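You operate a simulated robot arm through the tools that you are given. There is no shell and no other tool. Be economical: measure what you need, move in short steps, check, and stop when the job is done.

Carry out the task below with a simulated two-armed robot. There is one attempt and no reset: what you move stays moved.

TASK
Put the wooden sanding block on the top of the island table away on the top of the steel valve cradle. Then stack the DN 15 flat white box from the top of the island table on top of the DN 25 flat white box. Then take the black gauge that says "637" from the top of the island table and put it on the corner of the packing bench. Then stack the DN 32 wooden block from the top of the island table on top of the DN 40 wooden block. Then lift the yellow guard bar open. Do these in the order given.
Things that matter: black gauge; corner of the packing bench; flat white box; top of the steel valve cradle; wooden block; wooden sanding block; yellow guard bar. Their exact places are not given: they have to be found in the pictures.

Only the result counts: the job must be done as asked and must still hold three seconds after the hand-in. Knocking over, shifting, dropping, spilling or breaking anything else fails it.

THE ROBOT
Two 6-joint arms with two-finger parallel grippers on one trunk, on a base that drives. Base frame: it is fixed to the floor where the robot stands at the start and does not move with it; the origin is under the middle of the robot, x ahead of it, y to its left, z up. Units: mm, degrees, N and s.
The left shoulder is at the start at [60, 187, 1147], the right one opposite. With the tool pointing down near the work surface each hand reaches from about 260 to 620 mm from the robot's upright axis, wherever it stands, measured 20 degrees to its own side. Places, roughly: corner of the packing bench [2600, -3900, 800]; top of the steel valve cradle [-6000, -100, 600]; wooden sanding block (6x4x4 cm) [500, -200, 900]; yellow guard bar [2400, -2600, 1700]. Payload 1.57 kg a hand.
The tool frame of a hand sits at the grasp point between the pads (the TCP): z along the fingers, y along the line on which they close. The tips reach 30 mm beyond it. Largest opening 110 mm; finger width 24, thickness 12; the body of the gripper, 48 by 112 mm, starts 78 mm behind the TCP.
Orientation is told as [roll, pitch, yaw] about the base's x, y, z axes, in that order, counted from this pose: with the fingers straight down and closing along the base's y, the tool's x points along the base's -x, its y along +y and its z along -z.

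THE INTERFACE
- The arms move only by the tool apply_moves. It takes "left_deltas", "right_deltas" or both (then of equal length, played together; a hand with none holds still); each is a list of rows, each a list of 7 numbers: the shift along the base's x, y, z in units of 50 mm (1.0 is 50 mm), then the turn, a rotation vector about the base's x, y, z in units of 6 degrees (1.0 is 6 degrees), then the opening in per cent of the stroke, from 0 (shut) to 100 (fully open). In form: [[tx, ty, tz, rx, ry, rz, hand], ...]. A call has 1 to 8 rows; each row shifts and turns the commanded pose from where the row before left it. A call with a number of a shift or a turn outside -1 to 1 is refused whole. A row lasts 0.2 s, in which the tool goes at most 50 mm and 8.6 degrees; a call with a longer step from one row to the next is refused whole, and so is a gripper value outside its range. A pose out of reach is approached as far as the arm can. The call stops where the force on the tool passes 40 N (or 10 N more than at its start, if that is more) or the arm is blocked; 0.2 s more then pass. Each finger travels about 153 mm/s and halts on what it meets, pressing with about 32 N; the grip force reading is that of the motor and also rises with nothing between the fingers. The clock runs only during rows and for 0.2 s after the last one: add rows that do not move to give the fingers time. It gives the time, the measured TCP pose, the force on the tool (base axes), the opening and the grip force at its end, in the units of the frame above (readings bear some noise), with the torque about the TCP (base axes, N m) and any sound that the robot's microphone picked up.
- Cameras (640 x 400 px; columns grow to the right, rows downward): "scene" is now at [17.7, -24.9, 1690.8]; the picture's right is [-0.29, -0.96, 0.00], its down [-0.70, 0.21, -0.69] and it looks along [0.66, -0.20, -0.73] (base axes); focal length 277 px, centre (320, 200). "left" rides on the left gripper at [70, -16, -141] in its tool frame; the picture's right is [0.23, 0.97, 0.00], its down [-0.86, 0.20, -0.48] and it looks along [-0.47, 0.11, 0.88] (tool axes); focal length 222 px, centre (320, 200). "right" rides on the right gripper at [70, 16, -141] in its tool frame; the picture's right is [-0.23, 0.97, 0.00], its down [-0.86, -0.20, -0.48] and it looks along [-0.47, -0.11, 0.88] (tool axes); focal length 222 px, centre (320, 200).
- grab_frame(camera): a new picture of that camera. The clock stands still meanwhile.
- lift_body(by): slides the trunk up (or, below 0, down) by that many mm; the arms and the scene camera ride with it, the base frame stays. It gives what a move gives, with no picture.
- base_move(legs): drives the robot by 1 to 6 legs, each [ahead, left, turn to the left] in mm, mm and degrees, along the robot's own axes; the way and the turn of a leg run together, so that a leg with both is an arc; at most 1500 mm and 180 degrees a leg. The arms and the cameras ride along, it lands a little off, and it stops where it bumps. It gives what a move gives.
- pan_tilt(pan, tilt): turns the head with the scene camera to pan (to the left, within 86 degrees either way) and tilt (down, from -29 to 69), counted from straight ahead of the robot. It gives what a move gives.
- locate(camera, pixels): there is no depth. For up to 12 entries [column, row, z] of the newest picture of that camera ("zoom" is the newest enlarged one), the place [x, y] in the base frame at which the ray of that pixel passes the height z, good to about 3 mm. The clock stands still meanwhile.
- inspect(camera, box): a new picture of the part [left, top, right, bottom] of that camera's present view, enlarged. The clock stands still meanwhile.
- hand_in(): hands the job in; it is judged then, once.

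Keep the steps short. Do not move on a guess: measure, check each grasp and each placing, and mend mistakes. In all there are 110 turns and 88 pictures (those below and enlarged ones count). Leave the grippers open and the arms clear of the work at the hand-in unless told otherwise, and finish with a single line.

The tools are called after "Request:" by a JSON object that holds its "name" and its "arguments". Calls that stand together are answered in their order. apply_moves: Moves the arms, as the interface text tells. Its arguments: {"type":"object","properties":{"left_deltas":{"type":"array","items":{"type":"array","items":{"type":"number"}}},"right_deltas":{"type":"array","items":{"type":"array","items":{"type":"number"}}}},"required":[]} The other tools are called the same way: lift_body (by) slides the trunk up or down; base_move (legs) drives the base; pan_tilt (pan, tilt) turns the head that bears the scene camera; grab_frame (camera) takes a picture; locate (camera, pixels) gives the place at which the rays of pixels pass given heights; inspect (camera, box) takes an enlarged picture of a part of a camera's view; hand_in () hands the job in.

At the start:

```text
clock: 0.0
left_tool_pos: [340.0, -41.2, 1105.3]
left_tool_rot: [0.0, 0.0, -0.1]
left_contact_force: [-0.4, 0.5, 0.0]
left_torque: [0.01, -0.01, 0.01]
left_opening: 109.9
left_finger_force: 0.0
right_tool_pos: [316.5, -345.8, 1154.4]
right_tool_rot: [0.1, -0.1, 0.1]
right_contact_force: [-0.2, -0.5, 0.3]
right_torque: [0.0, 0.0, 0.02]
right_opening: 110.0
right_finger_force: 0.0
trunk travel left (down, up): [-775.0, 215.0]
robot x, y, heading: [-0.1, 0.7, -0.1]
head pan, tilt: [-16.8, 46.7]
```

scene: 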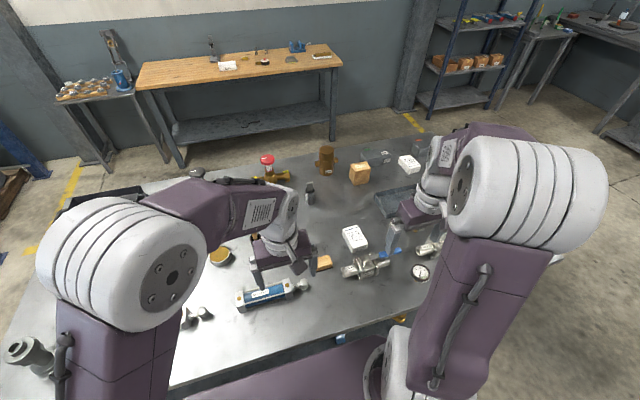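
right: 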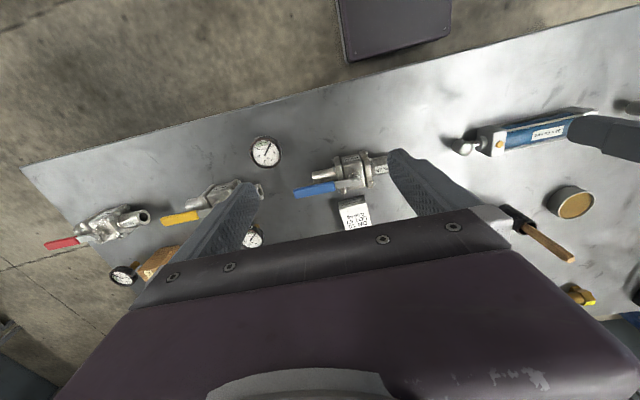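
left: 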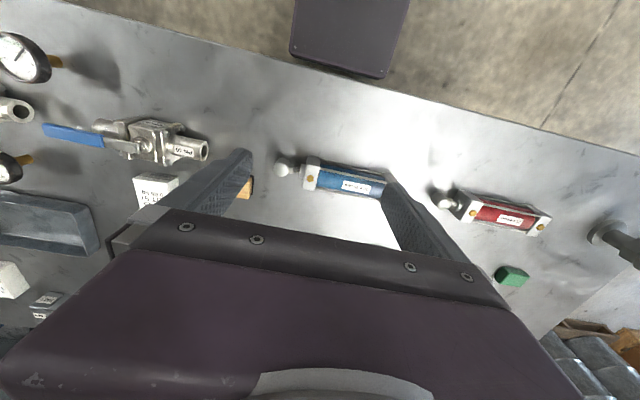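

I see a busy table. The small wooden piece at about (322,262) in the scene picture may be the sanding block. I'll enlarge the middle of the table and locate it.

Request:
{"name": "inspect", "arguments": {"camera": "scene", "box": [220, 130, 460, 310]}}

Request:
{"name": "locate", "arguments": {"camera": "scene", "pixels": [[323, 262, 870], [354, 237, 880], [409, 163, 870], [420, 272, 880], [360, 174, 880], [326, 160, 880], [400, 200, 850]]}}

```text
2.22 times, centred on (340, 220) of scene
```

zoom: 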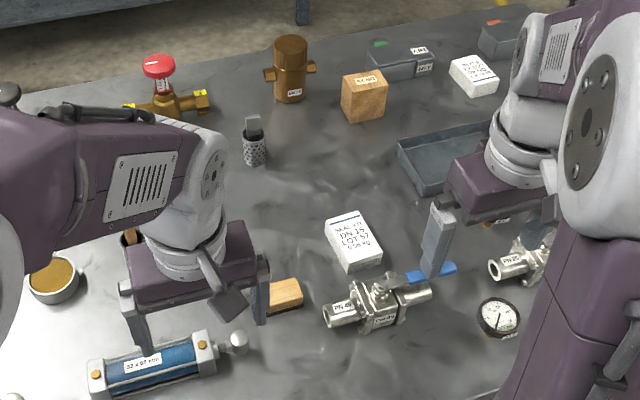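

```text
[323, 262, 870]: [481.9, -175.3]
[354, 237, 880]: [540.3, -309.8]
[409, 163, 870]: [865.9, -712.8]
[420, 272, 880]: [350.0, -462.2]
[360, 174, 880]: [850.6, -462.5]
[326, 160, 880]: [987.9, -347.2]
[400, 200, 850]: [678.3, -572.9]
```

The sanding block is near (482,-175), partly hidden by the left finger. I'll move the left hand away to the left and up, then look.

Request:
{"name": "apply_moves", "arguments": {"left_deltas": [[0, 1, 0.5, 0, 0, 0, 100], [0, 1, 0.5, 0, 0, 0, 100], [0, 1, 0.5, 0, 0, 0, 100], [0, 1, 0.5, 0, 0, 0, 100], [0, 1, 0, 0, 0, 0, 100], [0, 0, 0, 0, 0, 0, 100]]}}

Request:
{"name": "inspect", "arguments": {"camera": "scene", "box": [240, 200, 400, 300]}}

Request:
{"name": "grab_frame", "arguments": {"camera": "scene"}}

```text
refused: row 1 steps farther than a row can; nothing moved
```

```text
4.00 times, centred on (320, 250) of scene
```

zoom: 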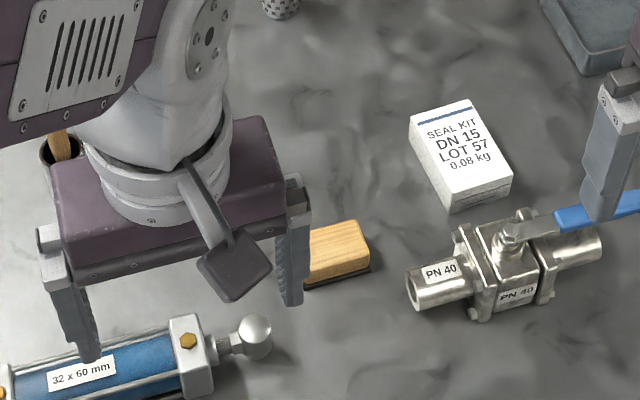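

```text
82 pictures are left
```

scene: 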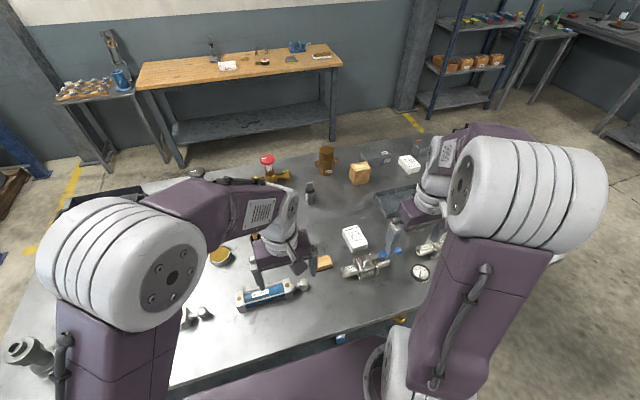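

Steps must stay within 50 mm in total length. I'll retry with smaller ones.

Request:
{"name": "apply_moves", "arguments": {"left_deltas": [[0, 0.8, 0.5, 0, 0, 0, 100], [0, 0.8, 0.5, 0, 0, 0, 100], [0, 0.8, 0.5, 0, 0, 0, 100], [0, 0.8, 0.5, 0, 0, 0, 100], [0, 0.9, 0, 0, 0, 0, 100], [0, 0.9, 0, 0, 0, 0, 100], [0, 0, 0, 0, 0, 0, 100]]}}

Request:
{"name": "inspect", "arguments": {"camera": "scene", "box": [240, 200, 400, 300]}}

Request:
{"name": "locate", "arguments": {"camera": "zoom", "pixels": [[370, 250, 890], [355, 220, 890]]}}

```text
clock: 1.6
left_tool_pos: [341.8, 209.2, 1206.0]
left_tool_rot: [0.0, 0.0, 0.0]
left_contact_force: [0.0, 0.4, -0.5]
left_torque: [0.0, -0.01, -0.02]
left_opening: 110.1
left_finger_force: 0.2
right_tool_pos: [315.5, -346.3, 1154.1]
right_tool_rot: [0.0, 0.0, -0.1]
right_contact_force: [0.2, 0.1, -0.1]
right_torque: [-0.02, 0.0, -0.01]
right_opening: 109.9
right_finger_force: 0.0
trunk travel left (down, up): [-775.0, 215.0]
robot x, y, heading: [0.4, -1.0, 0.0]
head pan, tilt: [-16.8, 46.7]
```

```text
4.00 times, centred on (320, 250) of scene
```

zoom: 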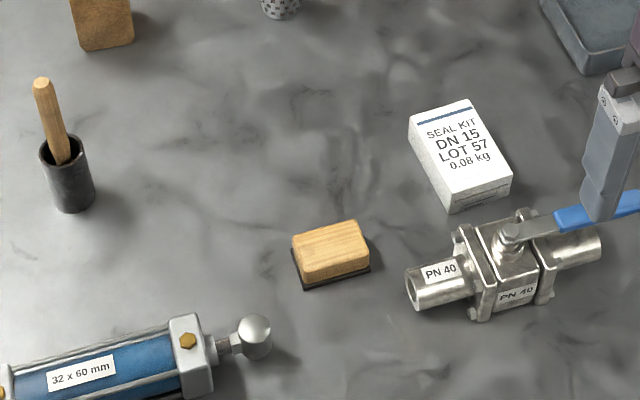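

```text
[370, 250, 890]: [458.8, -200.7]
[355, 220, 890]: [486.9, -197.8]
```

The whole sanding block is visible now. I'll measure its top corners and bottom corners, and the white DN 15 box's corners.

Request:
{"name": "locate", "arguments": {"camera": "zoom", "pixels": [[293, 238, 888], [354, 220, 888], [368, 246, 888], [302, 268, 888], [304, 290, 850], [371, 268, 850], [408, 115, 885], [469, 98, 885], [512, 177, 885], [447, 196, 885], [450, 212, 850], [512, 192, 850]]}}

Request:
{"name": "inspect", "arguments": {"camera": "scene", "box": [300, 130, 460, 230]}}

```text
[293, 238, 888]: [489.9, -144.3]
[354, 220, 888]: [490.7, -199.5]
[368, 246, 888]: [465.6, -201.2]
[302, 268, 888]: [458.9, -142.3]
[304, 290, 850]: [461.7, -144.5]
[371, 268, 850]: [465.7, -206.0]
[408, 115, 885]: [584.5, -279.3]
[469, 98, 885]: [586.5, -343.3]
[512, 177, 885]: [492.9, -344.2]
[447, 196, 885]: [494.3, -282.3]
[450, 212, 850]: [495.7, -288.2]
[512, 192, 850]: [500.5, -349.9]
```

```text
4.00 times, centred on (380, 180) of scene
```

zoom: 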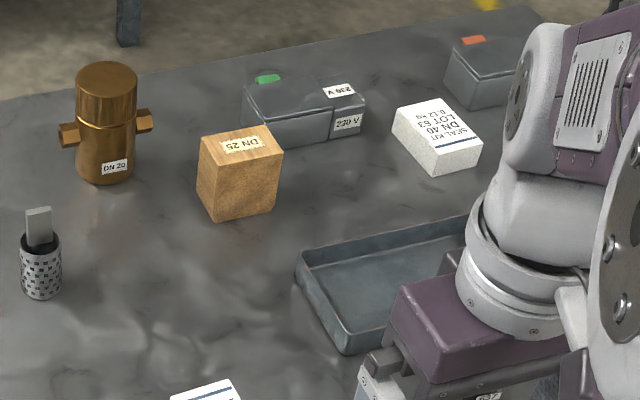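

Block centre is about (477,-173), 60 mm along y, and top at about 888. I'll bring the right hand above it and lower it most of the way.

Request:
{"name": "apply_moves", "arguments": {"right_deltas": [[0.54, 0.58, 0, 0, 0, 0, 100], [0.54, 0.58, 0, 0, 0, 0, 100], [0.54, 0.58, 0, 0, 0, 0, 100], [0.54, 0.58, 0, 0, 0, 0, 100], [0.54, 0.58, 0, 0, 0, 0, 100], [0.54, 0.58, 0, 0, 0, 0, 100], [0, 0, -0.9, 0, 0, 0, 100], [0, 0, -0.9, 0, 0, 0, 100]]}}

Request:
{"name": "apply_moves", "arguments": {"right_deltas": [[0, 0, -0.9, 0, 0, 0, 100], [0, 0, -0.9, 0, 0, 0, 100], [0, 0, 0, 0, 0, 0, 100]]}}

Request:
{"name": "grab_frame", "arguments": {"camera": "right"}}

Request:
{"name": "grab_frame", "arguments": {"camera": "scene"}}

```text
clock: 3.4
left_tool_pos: [342.7, 208.7, 1205.2]
left_tool_rot: [0.0, 0.1, 0.0]
left_contact_force: [-0.3, -0.2, -0.4]
left_torque: [-0.03, 0.0, 0.01]
left_opening: 110.0
left_finger_force: 0.1
right_tool_pos: [477.7, -170.8, 1064.4]
right_tool_rot: [-0.1, -0.1, 0.0]
right_contact_force: [0.0, -0.3, 0.2]
right_torque: [0.0, 0.03, 0.0]
right_opening: 109.9
right_finger_force: 0.1
trunk travel left (down, up): [-775.0, 215.0]
robot x, y, heading: [-2.3, 1.8, -0.3]
head pan, tilt: [-16.8, 46.7]
```

```text
clock: 4.2
left_tool_pos: [341.1, 209.9, 1206.8]
left_tool_rot: [0.1, 0.0, 0.0]
left_contact_force: [-0.5, 0.2, 1.1]
left_torque: [0.0, -0.02, 0.01]
left_opening: 110.0
left_finger_force: 0.0
right_tool_pos: [476.6, -170.9, 976.3]
right_tool_rot: [0.0, -0.1, 0.1]
right_contact_force: [0.0, -0.6, -0.4]
right_torque: [-0.01, -0.01, 0.01]
right_opening: 109.6
right_finger_force: 0.1
trunk travel left (down, up): [-775.0, 215.0]
robot x, y, heading: [1.1, 3.1, -0.2]
head pan, tilt: [-16.8, 46.7]
```

```text
79 pictures are left
```

right: 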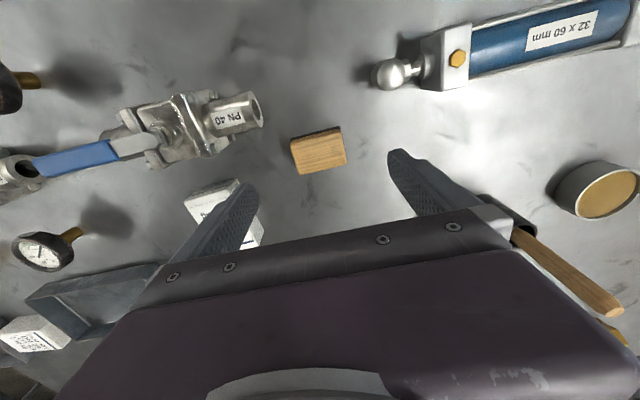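

```text
78 pictures are left
```

scene: 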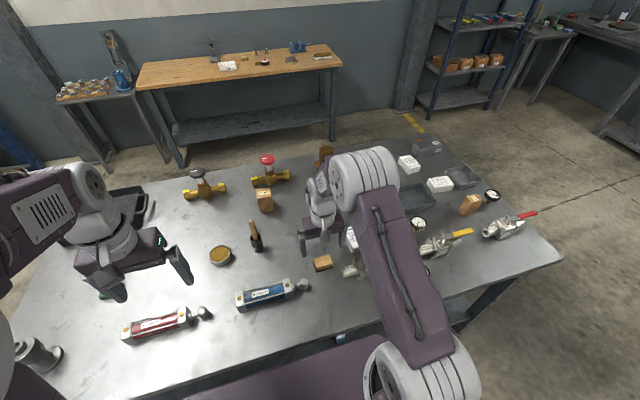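

The block shows at (319,151) in the right-hand picture. I'll check its centre with this camera, and enlarge the right part of the table now visible.

Request:
{"name": "locate", "arguments": {"camera": "right", "pixels": [[290, 141, 888], [339, 126, 888], [347, 160, 888], [299, 174, 888], [232, 178, 885], [264, 205, 885]]}}

Request:
{"name": "inspect", "arguments": {"camera": "scene", "box": [380, 130, 540, 250]}}

Request:
{"name": "inspect", "arguments": {"camera": "scene", "box": [160, 140, 340, 270]}}

```text
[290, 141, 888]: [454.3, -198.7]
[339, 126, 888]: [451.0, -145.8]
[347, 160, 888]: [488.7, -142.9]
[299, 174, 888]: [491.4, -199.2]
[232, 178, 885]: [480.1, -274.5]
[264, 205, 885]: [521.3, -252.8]
```

```text
3.33 times, centred on (460, 190) of scene
```

zoom: 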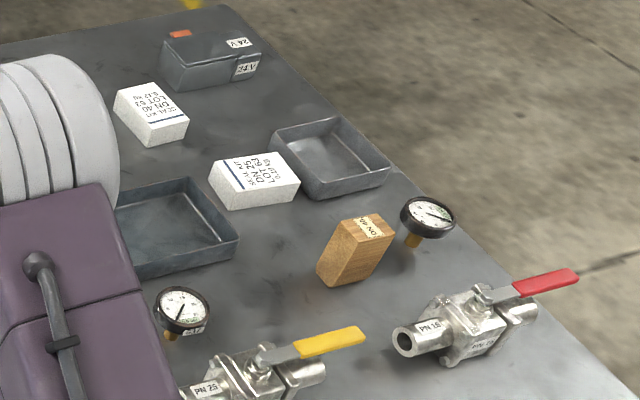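

```text
3.08 times, centred on (250, 205) of scene
```

zoom: 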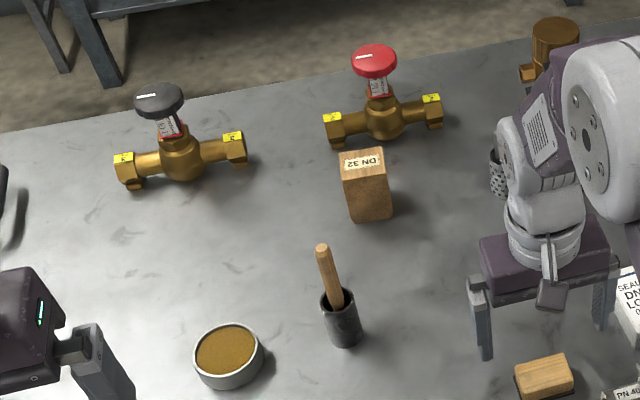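

Block centre is about (473,-172). I also found the DN 25 white box, the DN 40 block and the DN 32 block. Now I'll lower to z ≈ 886 and close.

Request:
{"name": "apply_moves", "arguments": {"right_deltas": [[-0.08, 0, -0.9, 0, 0, 0, 100], [0, -0.02, -0.9, 0, 0, 0, 100], [0, 0, 0, 0, 0, 0, 70], [0, 0, 0, 0, 0, 0, 40], [0, 0, 0, 0, 0, 0, 20], [0, 0, 0, 0, 0, 0, 20]]}}

Request:
{"name": "grab_frame", "arguments": {"camera": "right"}}

```text
clock: 5.6
left_tool_pos: [341.7, 209.6, 1205.4]
left_tool_rot: [0.0, 0.0, 0.0]
left_contact_force: [0.2, -0.4, 0.1]
left_torque: [0.01, -0.01, -0.02]
left_opening: 110.1
left_finger_force: 0.0
right_tool_pos: [474.1, -172.4, 884.9]
right_tool_rot: [0.0, 0.1, 0.1]
right_contact_force: [-0.1, -0.2, -0.7]
right_torque: [0.02, 0.0, 0.02]
right_opening: 59.2
right_finger_force: 32.1
trunk travel left (down, up): [-775.0, 215.0]
robot x, y, heading: [-1.3, 0.9, 0.1]
head pan, tilt: [-16.8, 46.7]
```

```text
75 pictures are left
```

right: 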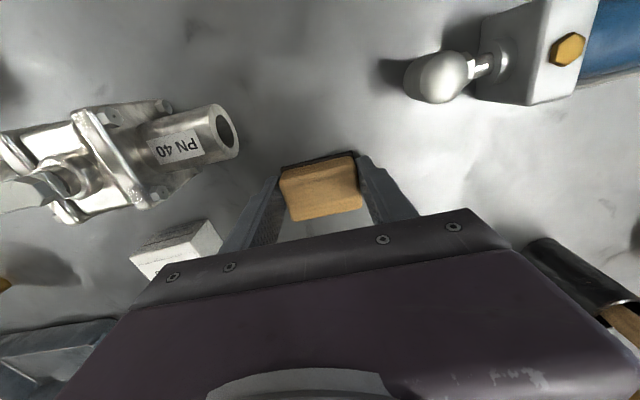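

The block is held at 59 mm. I'll lift it and draw it back, clear of the table.

Request:
{"name": "apply_moves", "arguments": {"right_deltas": [[0, 0, 0.9, 0, 0, 0, 20], [0, 0, 0.9, 0, 0, 0, 20], [0, 0, 0.9, 0, 0, 0, 20], [0, 0, 0.9, 0, 0, 0, 20], [0, 0, 0.9, 0, 0, 0, 20], [0, 0, 0.9, 0, 0, 0, 20], [-0.6, -0.7, 0, 0, 0, 0, 20], [-0.6, -0.7, 0, 0, 0, 0, 20]]}}

Request:
{"name": "apply_moves", "arguments": {"right_deltas": [[-0.6, -0.7, 0, 0, 0, 0, 20], [-0.6, -0.7, 0, 0, 0, 0, 20], [0, 0, 0, 0, 0, 0, 20]]}}

Request:
{"name": "pan_tilt", "arguments": {"pan": 86, "tilt": 25}}

Request:
{"name": "grab_frame", "arguments": {"camera": "scene"}}

```text
clock: 7.4
left_tool_pos: [341.1, 207.5, 1205.7]
left_tool_rot: [0.1, -0.1, 0.0]
left_contact_force: [0.4, 0.5, 0.4]
left_torque: [0.0, -0.04, 0.03]
left_opening: 110.0
left_finger_force: 0.0
right_tool_pos: [412.0, -243.3, 1155.1]
right_tool_rot: [0.1, -0.1, 0.0]
right_contact_force: [0.0, 0.1, -0.9]
right_torque: [0.05, -0.04, 0.02]
right_opening: 59.2
right_finger_force: 32.3
trunk travel left (down, up): [-775.0, 215.0]
robot x, y, heading: [0.4, -0.7, 0.0]
head pan, tilt: [-16.8, 46.7]
```

```text
clock: 8.2
left_tool_pos: [343.0, 210.7, 1205.3]
left_tool_rot: [-0.1, 0.1, 0.0]
left_contact_force: [0.0, 0.2, -0.2]
left_torque: [0.0, 0.02, 0.0]
left_opening: 109.9
left_finger_force: 0.0
right_tool_pos: [355.3, -311.0, 1154.8]
right_tool_rot: [-0.2, 0.2, 0.0]
right_contact_force: [-0.2, 0.5, -0.5]
right_torque: [-0.04, 0.02, -0.01]
right_opening: 59.1
right_finger_force: 31.5
trunk travel left (down, up): [-775.0, 215.0]
robot x, y, heading: [-1.2, 2.2, -0.1]
head pan, tilt: [-16.8, 46.7]
```

```text
clock: 10.0
left_tool_pos: [343.0, 209.8, 1206.9]
left_tool_rot: [-0.1, 0.0, 0.0]
left_contact_force: [0.5, 0.4, -0.5]
left_torque: [-0.01, 0.0, -0.04]
left_opening: 110.0
left_finger_force: 0.1
right_tool_pos: [354.6, -310.7, 1154.0]
right_tool_rot: [0.1, 0.0, 0.0]
right_contact_force: [0.6, 0.3, -1.0]
right_torque: [-0.02, 0.0, 0.02]
right_opening: 59.1
right_finger_force: 31.3
trunk travel left (down, up): [-775.0, 215.0]
robot x, y, heading: [-0.8, -2.4, -0.0]
head pan, tilt: [85.9, 25.0]
```

```text
74 pictures are left
```

scene: 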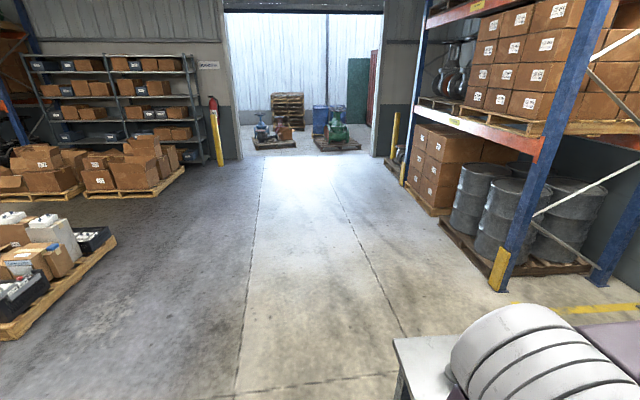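

The left side is open floor. I'll back off 300 mm, turn 90° left, and look further left, towards the cradle at x = -6000.

Request:
{"name": "base_move", "arguments": {"legs": [[-300, 0, 0], [0, 0, 90]]}}

Request:
{"name": "grab_frame", "arguments": {"camera": "scene"}}

```text
clock: 15.9
left_tool_pos: [-515.8, 337.4, 1205.5]
left_tool_rot: [0.0, 0.0, 91.3]
left_contact_force: [0.5, -0.1, 0.1]
left_torque: [-0.02, -0.01, 0.01]
left_opening: 109.8
left_finger_force: 0.0
right_tool_pos: [4.5, 361.9, 1155.0]
right_tool_rot: [0.0, 0.0, 91.3]
right_contact_force: [-0.2, 0.6, -0.7]
right_torque: [0.0, 0.05, 0.03]
right_opening: 59.1
right_finger_force: 31.9
trunk travel left (down, up): [-775.0, 215.0]
robot x, y, heading: [-298.3, 1.6, 91.2]
head pan, tilt: [85.9, 25.0]
```

```text
73 pictures are left
```

scene: 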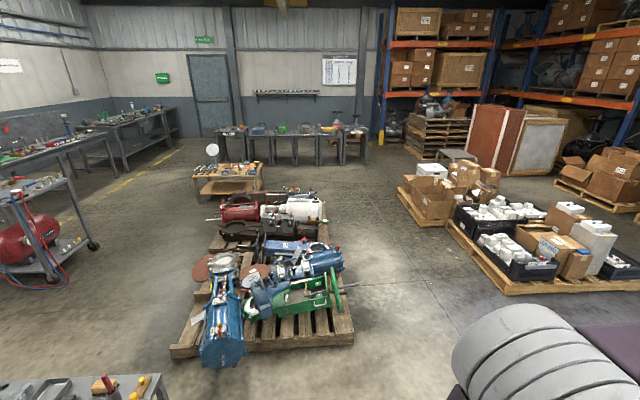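

A path to the right of the pallet with machines seems open. I'll enlarge the far middle region to find the cradle, and locate a few points.

Request:
{"name": "inspect", "arguments": {"camera": "scene", "box": [180, 110, 500, 300]}}

Request:
{"name": "locate", "arguments": {"camera": "scene", "pixels": [[228, 170, 600], [460, 153, 600], [295, 130, 850], [355, 345, 100], [350, 255, 100], [185, 355, 100], [400, 195, 0], [450, 232, 0], [515, 292, 0], [350, 300, 0], [420, 300, 0], [160, 380, 800]]}}

```text
2.00 times, centred on (340, 205) of scene
```

zoom: 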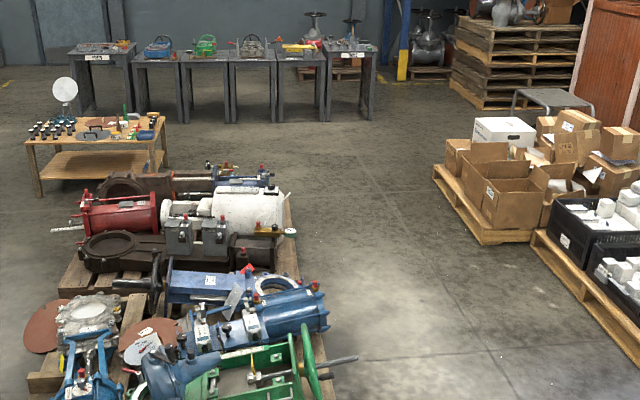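

```text
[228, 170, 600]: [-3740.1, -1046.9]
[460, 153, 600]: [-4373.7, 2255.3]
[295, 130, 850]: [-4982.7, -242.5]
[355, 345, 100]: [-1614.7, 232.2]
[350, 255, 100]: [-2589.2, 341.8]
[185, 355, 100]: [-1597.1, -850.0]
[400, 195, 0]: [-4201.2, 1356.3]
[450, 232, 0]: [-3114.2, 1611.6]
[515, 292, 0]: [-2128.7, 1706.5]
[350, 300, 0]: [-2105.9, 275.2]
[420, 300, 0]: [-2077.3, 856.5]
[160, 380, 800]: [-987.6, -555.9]
```

The row of small stands at around (300,130) matches x ≈ -6000, z ≈ 600. I'll drive along the corridor at y ≈ 950 towards them. First I go sideways and turn.

Request:
{"name": "base_move", "arguments": {"legs": [[950, 0, 0], [0, 0, 88.8], [1500, 0, 0], [1000, 0, 0]]}}

Request:
{"name": "pan_tilt", "arguments": {"pan": 15, "tilt": 20}}

Request:
{"name": "grab_frame", "arguments": {"camera": "scene"}}

```text
clock: 36.3
left_tool_pos: [-3142.7, 669.1, 1205.8]
left_tool_rot: [0.0, 0.0, -178.3]
left_contact_force: [0.7, 0.1, -0.3]
left_torque: [0.01, 0.0, 0.01]
left_opening: 110.0
left_finger_force: 0.1
right_tool_pos: [-3170.1, 1189.7, 1154.1]
right_tool_rot: [0.0, 0.0, -178.4]
right_contact_force: [0.1, 0.6, -0.7]
right_torque: [0.0, -0.01, -0.02]
right_opening: 59.2
right_finger_force: 32.5
trunk travel left (down, up): [-775.0, 215.0]
robot x, y, heading: [-2804.1, 889.1, -178.5]
head pan, tilt: [85.9, 25.0]
```

```text
clock: 37.8
left_tool_pos: [-3143.8, 668.7, 1205.7]
left_tool_rot: [0.0, -0.1, -178.3]
left_contact_force: [0.0, -0.2, 0.9]
left_torque: [0.0, -0.01, 0.01]
left_opening: 110.1
left_finger_force: 0.1
right_tool_pos: [-3170.1, 1189.5, 1154.5]
right_tool_rot: [0.1, 0.0, -178.3]
right_contact_force: [-0.1, 0.1, -0.8]
right_torque: [-0.01, -0.01, 0.01]
right_opening: 59.3
right_finger_force: 31.8
trunk travel left (down, up): [-775.0, 215.0]
robot x, y, heading: [-2806.1, 892.7, -178.2]
head pan, tilt: [15.0, 20.0]
```

```text
71 pictures are left
```

scene: 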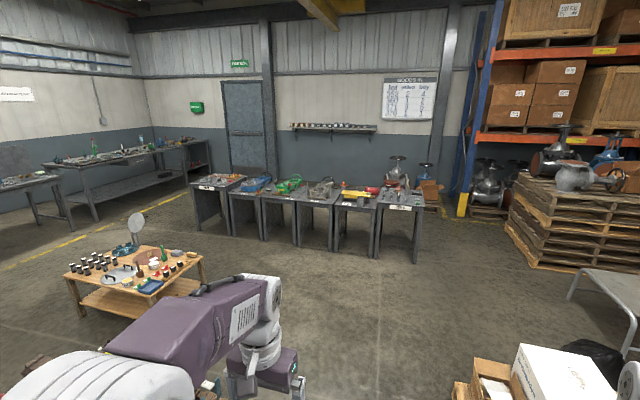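

Request:
{"name": "inspect", "arguments": {"camera": "scene", "box": [180, 155, 450, 265]}}

Request:
{"name": "locate", "arguments": {"camera": "scene", "pixels": [[215, 182, 600], [250, 190, 600], [285, 192, 600], [318, 195, 600], [358, 200, 600], [400, 200, 600], [204, 235, 0], [410, 262, 0], [400, 200, 800]]}}

```text
2.37 times, centred on (315, 210) of scene
```

zoom: 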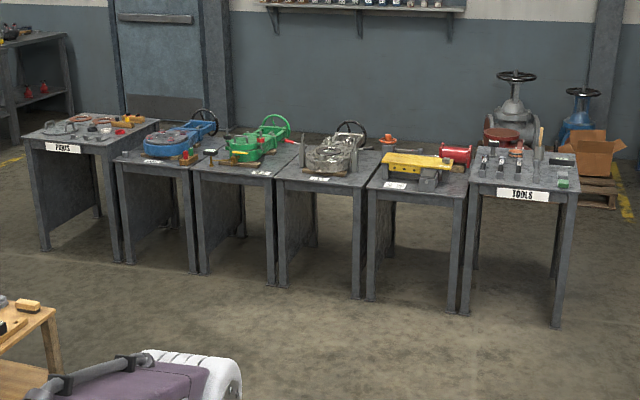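

```text
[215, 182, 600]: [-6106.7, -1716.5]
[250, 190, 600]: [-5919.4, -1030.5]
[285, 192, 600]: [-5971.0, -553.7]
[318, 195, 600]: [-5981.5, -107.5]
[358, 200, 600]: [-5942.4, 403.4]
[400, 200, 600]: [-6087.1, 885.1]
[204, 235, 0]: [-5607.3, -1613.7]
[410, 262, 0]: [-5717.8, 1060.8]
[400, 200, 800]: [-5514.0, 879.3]
```

The four middle stands bear blue, green, grey (steel) and yellow items. The grey one is at y ≈ -107, matching the task's rough place. I'll drive there with the hand on the right side of the target.

Request:
{"name": "base_move", "arguments": {"legs": [[0, 0, -1.8], [1000, 0, 0], [900, 0, 0], [0, 1150, 0]]}}

Request:
{"name": "pan_tilt", "arguments": {"pan": -10, "tilt": 40}}

Request:
{"name": "grab_frame", "arguments": {"camera": "scene"}}

```text
clock: 53.2
left_tool_pos: [-5080.5, -481.6, 1207.1]
left_tool_rot: [0.0, 0.0, 179.4]
left_contact_force: [0.4, -0.1, 0.4]
left_torque: [0.03, 0.02, 0.01]
left_opening: 109.8
left_finger_force: 0.0
right_tool_pos: [-5085.6, 38.9, 1154.1]
right_tool_rot: [0.0, -0.1, 179.4]
right_contact_force: [-0.1, -0.2, -1.1]
right_torque: [0.01, 0.03, 0.0]
right_opening: 59.2
right_finger_force: 31.8
trunk travel left (down, up): [-775.0, 215.0]
robot x, y, heading: [-4735.7, -278.2, 179.5]
head pan, tilt: [15.0, 20.0]
```

```text
clock: 54.1
left_tool_pos: [-5079.8, -482.5, 1205.4]
left_tool_rot: [0.0, 0.0, 179.4]
left_contact_force: [0.7, -0.8, -0.3]
left_torque: [-0.03, 0.01, -0.01]
left_opening: 110.1
left_finger_force: 0.0
right_tool_pos: [-5085.6, 39.0, 1153.3]
right_tool_rot: [0.0, 0.0, 179.5]
right_contact_force: [0.1, 0.3, -1.4]
right_torque: [0.0, 0.0, -0.02]
right_opening: 59.0
right_finger_force: 32.0
trunk travel left (down, up): [-775.0, 215.0]
robot x, y, heading: [-4735.6, -275.0, 179.5]
head pan, tilt: [-10.0, 40.0]
```

```text
69 pictures are left
```

scene: 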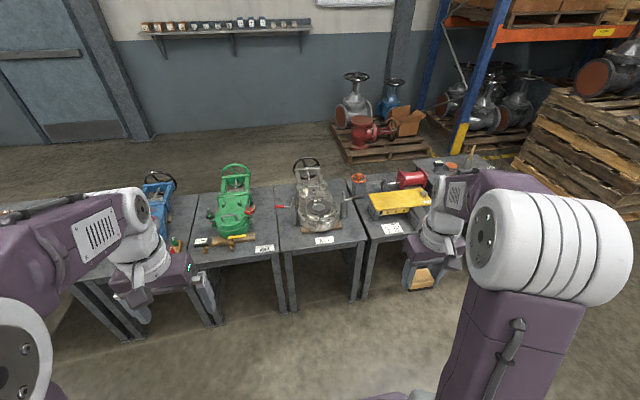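

Request:
{"name": "inspect", "arguments": {"camera": "scene", "box": [200, 150, 440, 260]}}

Request:
{"name": "locate", "arguments": {"camera": "scene", "pixels": [[284, 249, 600], [367, 240, 600], [328, 186, 600], [277, 187, 600], [318, 213, 600], [284, 249, 500], [287, 311, 0], [350, 301, 0]]}}

```text
2.67 times, centred on (320, 205) of scene
```

zoom: 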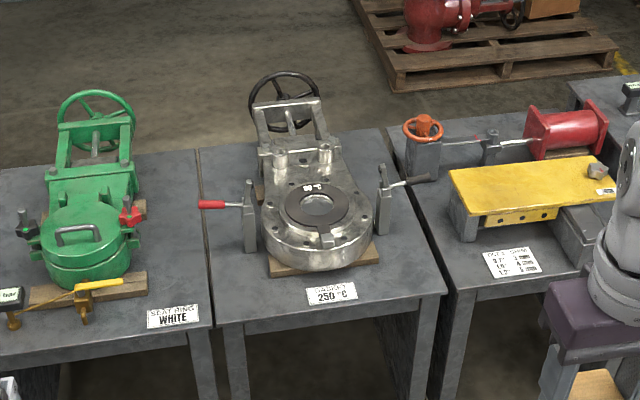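

```text
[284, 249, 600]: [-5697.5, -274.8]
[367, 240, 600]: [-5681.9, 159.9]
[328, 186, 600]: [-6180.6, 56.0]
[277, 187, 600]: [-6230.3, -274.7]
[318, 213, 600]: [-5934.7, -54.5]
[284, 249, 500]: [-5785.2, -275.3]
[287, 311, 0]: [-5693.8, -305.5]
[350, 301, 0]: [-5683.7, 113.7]
```

The grey stand's top is at z ≈ 600, spanning y -275..160 with its front edge at x ≈ -5690. I'll measure free patches on it.

Request:
{"name": "locate", "arguments": {"camera": "zoom", "pixels": [[218, 322, 600], [445, 292, 600], [268, 275, 600], [380, 262, 600], [385, 235, 600], [428, 235, 600], [245, 250, 600], [212, 250, 600], [390, 160, 600], [305, 290, 600], [358, 296, 600], [400, 270, 600]]}}

Request:
{"name": "base_move", "arguments": {"legs": [[590, 0, 0.5]]}}

Request:
{"name": "lift_body", "arguments": {"by": -250}}

Request:
{"name": "pan_tilt", "arguments": {"pan": -10, "tilt": 55}}

Request:
{"name": "grab_frame", "arguments": {"camera": "scene"}}

Request:
{"name": "grab_frame", "arguments": {"camera": "right"}}

```text
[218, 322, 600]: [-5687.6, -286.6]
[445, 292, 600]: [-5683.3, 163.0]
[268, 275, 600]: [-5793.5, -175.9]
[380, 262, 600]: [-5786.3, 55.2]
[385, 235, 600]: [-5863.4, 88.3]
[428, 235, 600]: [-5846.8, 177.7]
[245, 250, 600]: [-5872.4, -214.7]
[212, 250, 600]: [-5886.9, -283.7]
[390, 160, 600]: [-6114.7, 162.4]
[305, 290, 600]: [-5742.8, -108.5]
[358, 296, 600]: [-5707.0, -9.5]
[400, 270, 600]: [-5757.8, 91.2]
```

```text
clock: 57.4
left_tool_pos: [-5660.1, -480.8, 1205.5]
left_tool_rot: [0.1, -0.1, 179.9]
left_contact_force: [-0.1, -0.1, 0.2]
left_torque: [0.0, 0.02, -0.03]
left_opening: 109.9
left_finger_force: 0.1
right_tool_pos: [-5671.9, 39.0, 1154.7]
right_tool_rot: [0.0, 0.0, 179.9]
right_contact_force: [-0.4, -0.4, -1.7]
right_torque: [0.0, 0.05, 0.01]
right_opening: 59.0
right_finger_force: 32.2
trunk travel left (down, up): [-775.0, 215.0]
robot x, y, heading: [-5318.5, -274.5, 179.9]
head pan, tilt: [-10.0, 40.0]
```

```text
clock: 60.0
left_tool_pos: [-5660.4, -480.7, 955.6]
left_tool_rot: [0.1, 0.0, 179.9]
left_contact_force: [-0.6, -0.2, 0.1]
left_torque: [0.02, 0.02, 0.01]
left_opening: 109.9
left_finger_force: 0.1
right_tool_pos: [-5673.3, 39.2, 905.7]
right_tool_rot: [0.0, 0.0, 179.9]
right_contact_force: [-0.7, 0.0, -1.5]
right_torque: [-0.02, -0.02, 0.01]
right_opening: 59.1
right_finger_force: 32.3
trunk travel left (down, up): [-525.0, 465.0]
robot x, y, heading: [-5322.4, -277.9, 180.0]
head pan, tilt: [-10.0, 40.0]
```

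```text
clock: 60.8
left_tool_pos: [-5661.7, -482.1, 955.6]
left_tool_rot: [0.1, 0.0, 179.8]
left_contact_force: [0.4, 0.4, -0.5]
left_torque: [0.02, 0.0, -0.02]
left_opening: 109.8
left_finger_force: 0.0
right_tool_pos: [-5673.5, 39.2, 904.8]
right_tool_rot: [0.1, 0.0, 179.9]
right_contact_force: [0.4, -0.1, -0.6]
right_torque: [0.03, -0.03, 0.01]
right_opening: 58.9
right_finger_force: 32.2
trunk travel left (down, up): [-525.0, 465.0]
robot x, y, heading: [-5320.9, -271.9, 179.8]
head pan, tilt: [-10.0, 55.0]
```

```text
67 pictures are left
```

scene: 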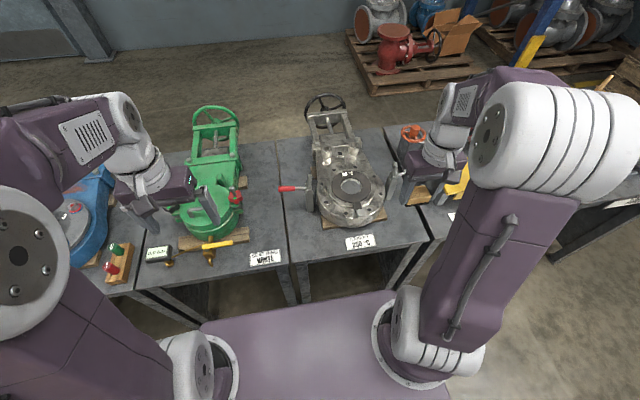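

```text
66 pictures are left
```

right: 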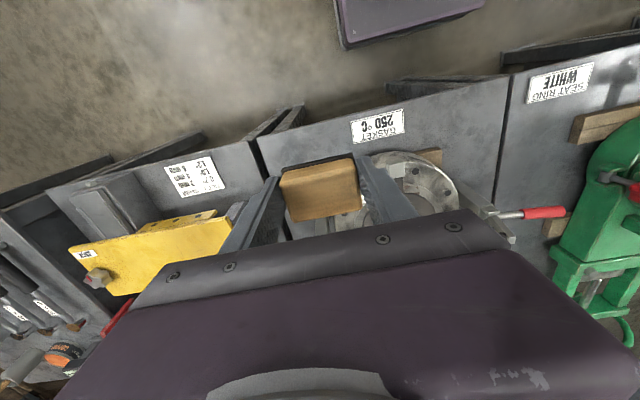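

Free strip: left-front corner at about (-5745,-200), clear of the card, wooden support and red handle. I'll move the right hand there and come down to z ≈ 690.

Request:
{"name": "apply_moves", "arguments": {"right_deltas": [[-0.24, -0.8, 0, 0, 0, 0, 20], [-0.24, -0.8, 0, 0, 0, 0, 20], [-0.24, -0.8, 0, 0, 0, 0, 20], [-0.24, -0.8, 0, 0, 0, 0, 20], [-0.24, -0.8, 0, 0, 0, 0, 20], [-0.23, -0.8, 0, 0, 0, 0, 20], [0, 0, -0.9, 0, 0, 0, 20], [0, 0, -0.9, 0, 0, 0, 20]]}}

Request:
{"name": "apply_moves", "arguments": {"right_deltas": [[0, 0, -0.9, 0, 0, 0, 20], [0, 0, -0.9, 0, 0, 0, 20], [0, 0, -0.6, 0, 0, 0, 20], [0, 0, 0, 0, 0, 0, 20]]}}

Request:
{"name": "grab_frame", "arguments": {"camera": "scene"}}

Request:
{"name": "grab_frame", "arguments": {"camera": "right"}}

```text
clock: 62.6
left_tool_pos: [-5663.6, -482.3, 955.6]
left_tool_rot: [0.0, 0.1, 179.9]
left_contact_force: [0.2, -0.4, -1.0]
left_torque: [-0.01, -0.01, -0.05]
left_opening: 109.8
left_finger_force: 0.1
right_tool_pos: [-5742.8, -201.4, 814.6]
right_tool_rot: [0.1, 0.0, 179.8]
right_contact_force: [0.4, 0.5, -0.3]
right_torque: [0.02, -0.02, -0.01]
right_opening: 59.1
right_finger_force: 32.2
trunk travel left (down, up): [-525.0, 465.0]
robot x, y, heading: [-5317.5, -272.6, 179.9]
head pan, tilt: [-10.0, 55.0]
```

```text
clock: 63.6
left_tool_pos: [-5661.1, -481.3, 956.3]
left_tool_rot: [0.0, 0.1, 179.9]
left_contact_force: [-1.2, 0.6, 0.4]
left_torque: [-0.04, 0.0, 0.01]
left_opening: 110.2
left_finger_force: 0.1
right_tool_pos: [-5742.3, -200.9, 694.4]
right_tool_rot: [0.0, 0.0, 179.9]
right_contact_force: [0.6, 0.7, -0.9]
right_torque: [0.01, 0.0, 0.01]
right_opening: 59.1
right_finger_force: 32.0
trunk travel left (down, up): [-525.0, 465.0]
robot x, y, heading: [-5317.0, -274.8, 180.1]
head pan, tilt: [-10.0, 55.0]
```

```text
65 pictures are left
```

scene: 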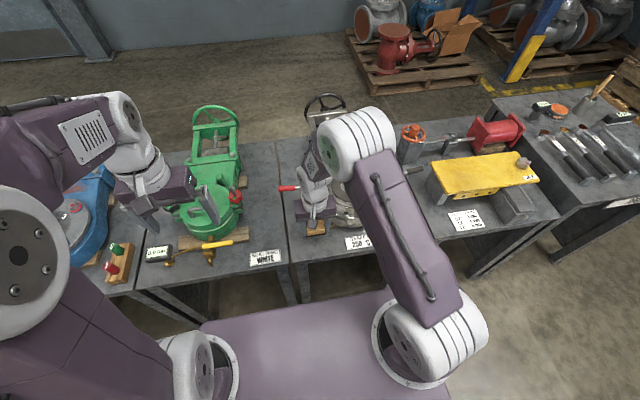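

```text
64 pictures are left
```

right: 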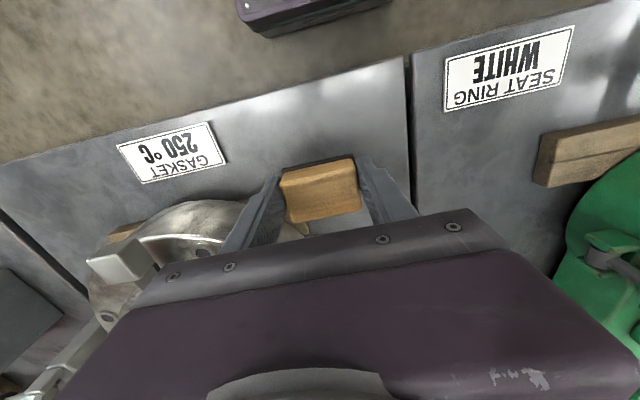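

The block hangs over the free corner with no contact. I'll lower in small steps to near touching (TCP ≈ 636).

Request:
{"name": "apply_moves", "arguments": {"right_deltas": [[0, 0, -0.8, 0, 0, 0, 20], [0, 0, -0.2, 0, 0, 0, 20], [0, 0, -0.1, 0, 0, 0, 20], [0, 0, -0.06, 0, 0, 0, 20], [0, 0, 0, 0, 0, 0, 20]]}}

```text
clock: 64.2
left_tool_pos: [-5659.2, -483.2, 956.5]
left_tool_rot: [0.0, -0.1, 179.9]
left_contact_force: [0.2, 0.3, -0.2]
left_torque: [0.03, -0.02, 0.01]
left_opening: 110.0
left_finger_force: 0.1
right_tool_pos: [-5742.8, -200.4, 650.8]
right_tool_rot: [0.1, -0.3, 180.0]
right_contact_force: [9.2, 2.6, 30.6]
right_torque: [-0.08, -0.5, 0.1]
right_opening: 59.3
right_finger_force: 31.9
trunk travel left (down, up): [-525.0, 465.0]
robot x, y, heading: [-5318.2, -269.8, 179.8]
head pan, tilt: [-10.0, 55.0]
stopped in row 3 (right hand): the force on the tool passed its limit (the readings are from after the stop); the commanded pose is now the measured one
```

It met something at z ≈ 651, 15 mm higher than expected. I'll look before letting go.

Request:
{"name": "inspect", "arguments": {"camera": "scene", "box": [260, 140, 380, 260]}}

Request:
{"name": "inspect", "arguments": {"camera": "right", "box": [200, 100, 480, 275]}}

```text
3.33 times, centred on (320, 200) of scene
```

zoom: 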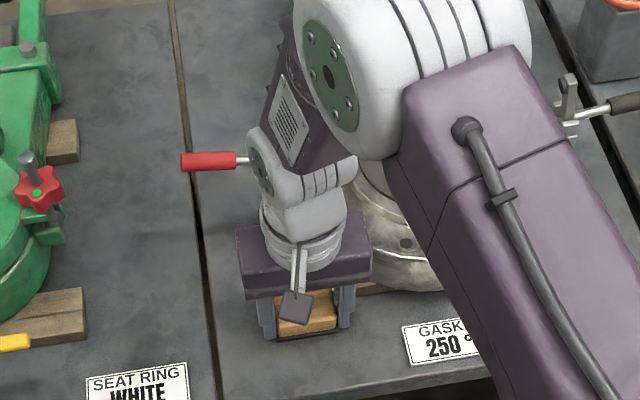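

```text
2.29 times, centred on (340, 188) of right
```

zoom: 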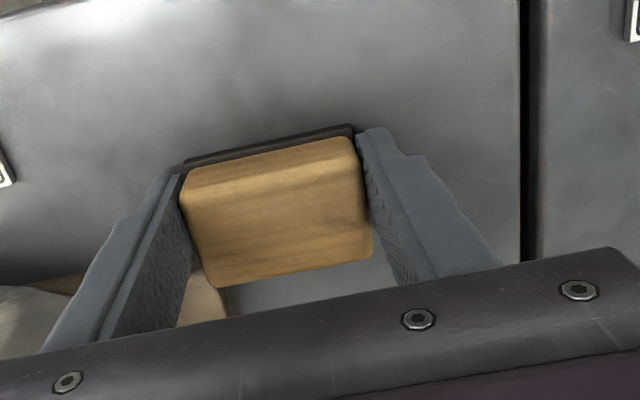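

The contact force sits near the block's centre, so it is flat on the surface (z ≈ 615). I'll open partly and then look at it from above after raising.

Request:
{"name": "apply_moves", "arguments": {"right_deltas": [[0, 0, 0, 0, 0, 0, 60], [0, 0, 0, 0, 0, 0, 75], [0, 0, 0, 0, 0, 0, 75], [0, 0, 0.5, 0, 0, 0, 75], [0, 0, 0.9, 0, 0, 0, 75], [0, 0, 0.9, 0, 0, 0, 75], [0, 0, 0.9, 0, 0, 0, 75], [0, 0, 0.9, 0, 0, 0, 75]]}}

Request:
{"name": "grab_frame", "arguments": {"camera": "right"}}

```text
clock: 66.0
left_tool_pos: [-5660.9, -481.4, 955.4]
left_tool_rot: [0.0, 0.0, 179.9]
left_contact_force: [0.1, -0.3, -0.7]
left_torque: [-0.01, 0.0, -0.01]
left_opening: 109.8
left_finger_force: 0.1
right_tool_pos: [-5742.2, -199.8, 853.0]
right_tool_rot: [0.0, -0.2, 179.9]
right_contact_force: [-0.1, 0.6, 1.1]
right_torque: [-0.03, 0.06, 0.04]
right_opening: 82.4
right_finger_force: 0.2
trunk travel left (down, up): [-525.0, 465.0]
robot x, y, heading: [-5318.8, -274.1, 180.1]
head pan, tilt: [-10.0, 55.0]
```

```text
61 pictures are left
```

right: 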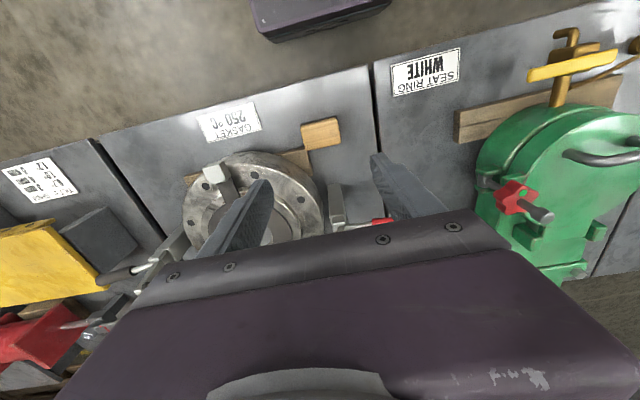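

The block is close to the wooden support. I'll draw the arm to the side and check whether it lies flat.

Request:
{"name": "apply_moves", "arguments": {"right_deltas": [[0.24, 0.8, 0.2, 0, 0, 0, 100], [0.24, 0.8, 0.2, 0, 0, 0, 100], [0.24, 0.8, 0.2, 0, 0, 0, 100], [0.24, 0.8, 0.2, 0, 0, 0, 100], [0.24, 0.8, 0.2, 0, 0, 0, 100], [0.23, 0.8, 0, 0, 0, 0, 100]]}}

Request:
{"name": "inspect", "arguments": {"camera": "scene", "box": [260, 190, 380, 265]}}

```text
clock: 67.4
left_tool_pos: [-5661.3, -480.3, 956.1]
left_tool_rot: [0.1, 0.1, 180.0]
left_contact_force: [0.5, 0.4, -0.2]
left_torque: [0.0, -0.04, -0.01]
left_opening: 110.2
left_finger_force: 0.0
right_tool_pos: [-5671.4, 39.2, 902.2]
right_tool_rot: [0.1, -0.2, 179.9]
right_contact_force: [0.1, 0.5, 0.0]
right_torque: [-0.03, 0.02, -0.01]
right_opening: 110.2
right_finger_force: 0.1
trunk travel left (down, up): [-525.0, 465.0]
robot x, y, heading: [-5320.3, -269.7, 179.9]
head pan, tilt: [-10.0, 55.0]
```

```text
5.33 times, centred on (320, 228) of scene
```

zoom: 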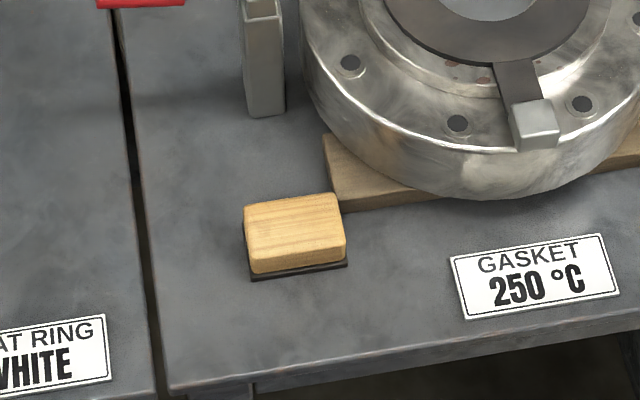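

It lies flat on the stand beside the support. Now I'll back off, raise the trunk and retrace to the island table.

Request:
{"name": "base_move", "arguments": {"legs": [[-600, 0, 0], [0, -1160, 0], [-1500, 0, 0], [-1500, 0, 0]]}}

Request:
{"name": "lift_body", "arguments": {"by": 250}}

```text
clock: 90.4
left_tool_pos: [-2059.4, 666.5, 956.1]
left_tool_rot: [0.1, 0.0, 178.8]
left_contact_force: [0.7, -0.4, 0.9]
left_torque: [0.02, -0.04, -0.03]
left_opening: 110.0
left_finger_force: 0.0
right_tool_pos: [-2061.8, 1186.6, 901.9]
right_tool_rot: [0.1, -0.3, 178.7]
right_contact_force: [-0.3, 0.3, -0.5]
right_torque: [-0.02, 0.01, 0.0]
right_opening: 110.1
right_finger_force: 0.1
trunk travel left (down, up): [-525.0, 465.0]
robot x, y, heading: [-1719.1, 869.9, 178.7]
head pan, tilt: [-10.0, 55.0]
```

```text
clock: 93.0
left_tool_pos: [-2062.7, 665.0, 1205.2]
left_tool_rot: [0.0, 0.0, 178.8]
left_contact_force: [-0.1, 0.5, -0.1]
left_torque: [-0.01, -0.02, 0.0]
left_opening: 110.1
left_finger_force: 0.1
right_tool_pos: [-2060.8, 1187.7, 1151.3]
right_tool_rot: [0.1, -0.3, 178.8]
right_contact_force: [0.4, 0.5, -0.4]
right_torque: [0.02, -0.01, -0.01]
right_opening: 110.0
right_finger_force: 0.1
trunk travel left (down, up): [-775.0, 215.0]
robot x, y, heading: [-1713.0, 869.7, 178.8]
head pan, tilt: [-10.0, 55.0]
```

Now back along, turn, and line up with the table's right half at about (-350,-300), facing +x.

Request:
{"name": "base_move", "arguments": {"legs": [[-1350, 0, 0], [0, 0, -88.8], [-1140, 0, 0], [0, 0, -90]]}}

Request:
{"name": "pan_tilt", "arguments": {"pan": -25, "tilt": 40}}

Request:
{"name": "grab_frame", "arguments": {"camera": "scene"}}

```text
clock: 112.7
left_tool_pos: [6.7, -72.2, 1206.2]
left_tool_rot: [0.1, 0.0, 2.7]
left_contact_force: [0.0, -0.1, 0.2]
left_torque: [0.0, -0.01, -0.01]
left_opening: 109.9
left_finger_force: 0.0
right_tool_pos: [41.1, -591.1, 1152.3]
right_tool_rot: [-0.1, -0.3, 2.7]
right_contact_force: [0.5, -0.2, -0.1]
right_torque: [0.01, -0.01, 0.01]
right_opening: 110.0
right_finger_force: 0.1
trunk travel left (down, up): [-775.0, 215.0]
robot x, y, heading: [-328.4, -295.6, 3.0]
head pan, tilt: [-10.0, 55.0]
```

```text
clock: 113.5
left_tool_pos: [6.7, -73.4, 1206.6]
left_tool_rot: [0.0, 0.1, 2.8]
left_contact_force: [0.4, -0.7, 0.5]
left_torque: [-0.03, -0.04, -0.01]
left_opening: 110.4
left_finger_force: 0.1
right_tool_pos: [42.0, -591.7, 1150.9]
right_tool_rot: [0.0, -0.4, 2.7]
right_contact_force: [0.7, -0.1, 0.1]
right_torque: [-0.02, 0.01, 0.01]
right_opening: 109.8
right_finger_force: 0.0
trunk travel left (down, up): [-775.0, 215.0]
robot x, y, heading: [-322.9, -295.7, 2.6]
head pan, tilt: [-25.0, 40.0]
```

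```text
59 pictures are left
```

scene: 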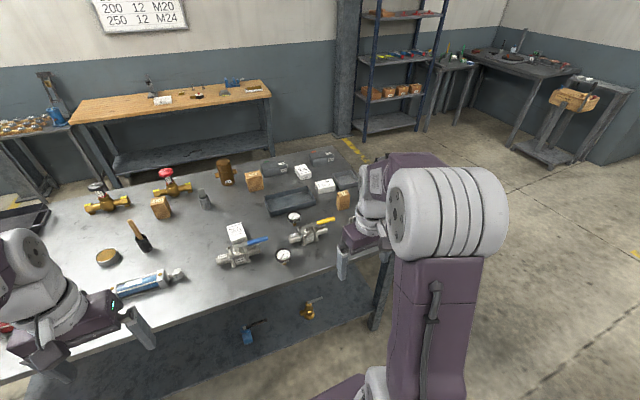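

Good overview. I'll enlarge the table's right part to measure the DN 15 and DN 25 boxes, and read the gauges.

Request:
{"name": "inspect", "arguments": {"camera": "scene", "box": [210, 145, 370, 270]}}

```text
3.20 times, centred on (290, 208) of scene
```

zoom: 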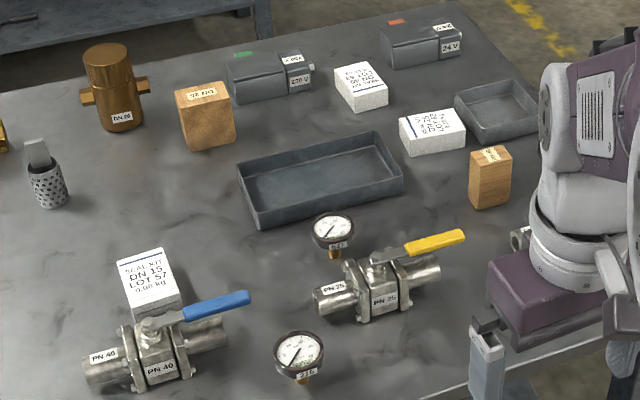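

Request:
{"name": "locate", "arguments": {"camera": "zoom", "pixels": [[117, 265, 885], [166, 248, 885], [181, 291, 885], [133, 308, 885], [399, 117, 885], [452, 109, 885], [465, 131, 885], [412, 139, 885], [413, 156, 850], [464, 148, 850], [335, 258, 850], [300, 380, 850]]}}

Request:
{"name": "inspect", "arguments": {"camera": "scene", "box": [265, 205, 325, 270]}}

```text
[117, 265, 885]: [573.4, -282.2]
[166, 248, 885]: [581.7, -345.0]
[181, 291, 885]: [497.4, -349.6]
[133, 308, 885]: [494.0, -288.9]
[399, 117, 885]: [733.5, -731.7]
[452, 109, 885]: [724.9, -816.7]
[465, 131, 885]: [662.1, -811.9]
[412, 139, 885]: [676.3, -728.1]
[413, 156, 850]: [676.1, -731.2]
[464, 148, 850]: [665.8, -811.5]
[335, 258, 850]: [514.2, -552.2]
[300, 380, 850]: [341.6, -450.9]
```

```text
6.15 times, centred on (295, 238) of scene
```

zoom: 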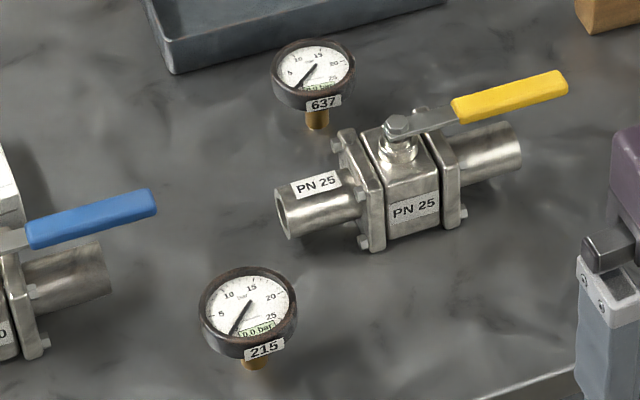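

The gauge at about (514,-552) reads 637. Now the table's front edge, to know how near the base can come.

Request:
{"name": "locate", "arguments": {"camera": "scene", "pixels": [[280, 302, 850], [100, 345, 850], [200, 322, 850], [375, 262, 850], [375, 330, 0]]}}

Request:
{"name": "inspect", "arguments": {"camera": "scene", "box": [80, 250, 400, 400]}}

```text
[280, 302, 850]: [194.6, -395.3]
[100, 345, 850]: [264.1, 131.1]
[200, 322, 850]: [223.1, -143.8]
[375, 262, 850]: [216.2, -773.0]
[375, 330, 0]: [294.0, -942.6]
```

```text
2.00 times, centred on (240, 325) of scene
```

zoom: 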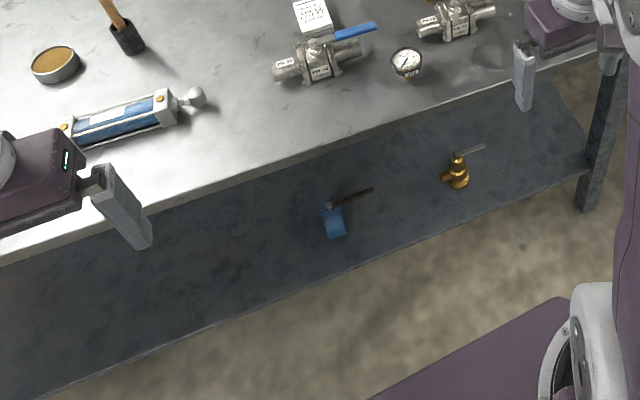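

The table edge is at x ≈ 270, so the base should stay near x ≈ 0 here. I'll drive in to about (0,-230) to pick up DN 15.

Request:
{"name": "base_move", "arguments": {"legs": [[0, 60, -2.7], [310, 0, 0]]}}

Request:
{"name": "pan_tilt", "arguments": {"pan": -30, "tilt": 45}}

Request:
{"name": "grab_frame", "arguments": {"camera": "scene"}}

```text
clock: 116.1
left_tool_pos: [324.8, -30.3, 1206.3]
left_tool_rot: [-0.1, 0.0, 0.1]
left_contact_force: [0.2, 0.3, 0.6]
left_torque: [0.04, -0.01, 0.02]
left_opening: 110.0
left_finger_force: 0.1
right_tool_pos: [338.6, -548.5, 1152.0]
right_tool_rot: [0.1, -0.3, 0.2]
right_contact_force: [-1.2, 0.2, 0.0]
right_torque: [0.01, -0.01, 0.01]
right_opening: 109.9
right_finger_force: 0.1
trunk travel left (down, up): [-775.0, 215.0]
robot x, y, heading: [-16.2, -234.2, -0.2]
head pan, tilt: [-25.0, 40.0]
```

```text
clock: 116.8
left_tool_pos: [326.9, -27.6, 1205.7]
left_tool_rot: [0.0, -0.1, 0.1]
left_contact_force: [0.1, 0.0, -0.3]
left_torque: [-0.04, 0.0, 0.03]
left_opening: 110.0
left_finger_force: 0.1
right_tool_pos: [339.2, -548.1, 1150.4]
right_tool_rot: [0.1, -0.4, 0.2]
right_contact_force: [-0.2, -0.1, -0.1]
right_torque: [0.01, 0.02, -0.02]
right_opening: 110.0
right_finger_force: 0.1
trunk travel left (down, up): [-775.0, 215.0]
robot x, y, heading: [-10.5, -241.9, -0.0]
head pan, tilt: [-30.0, 45.0]
```

```text
55 pictures are left
```

scene: 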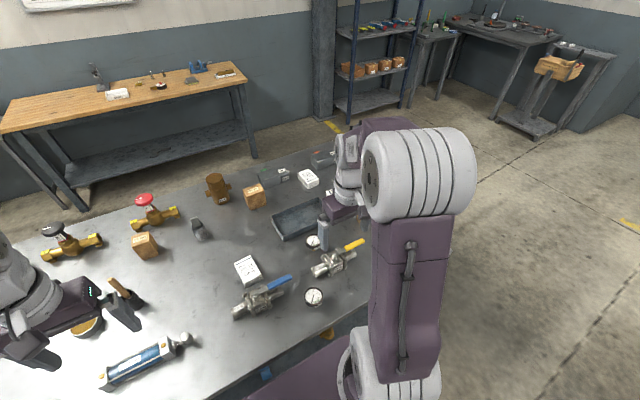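

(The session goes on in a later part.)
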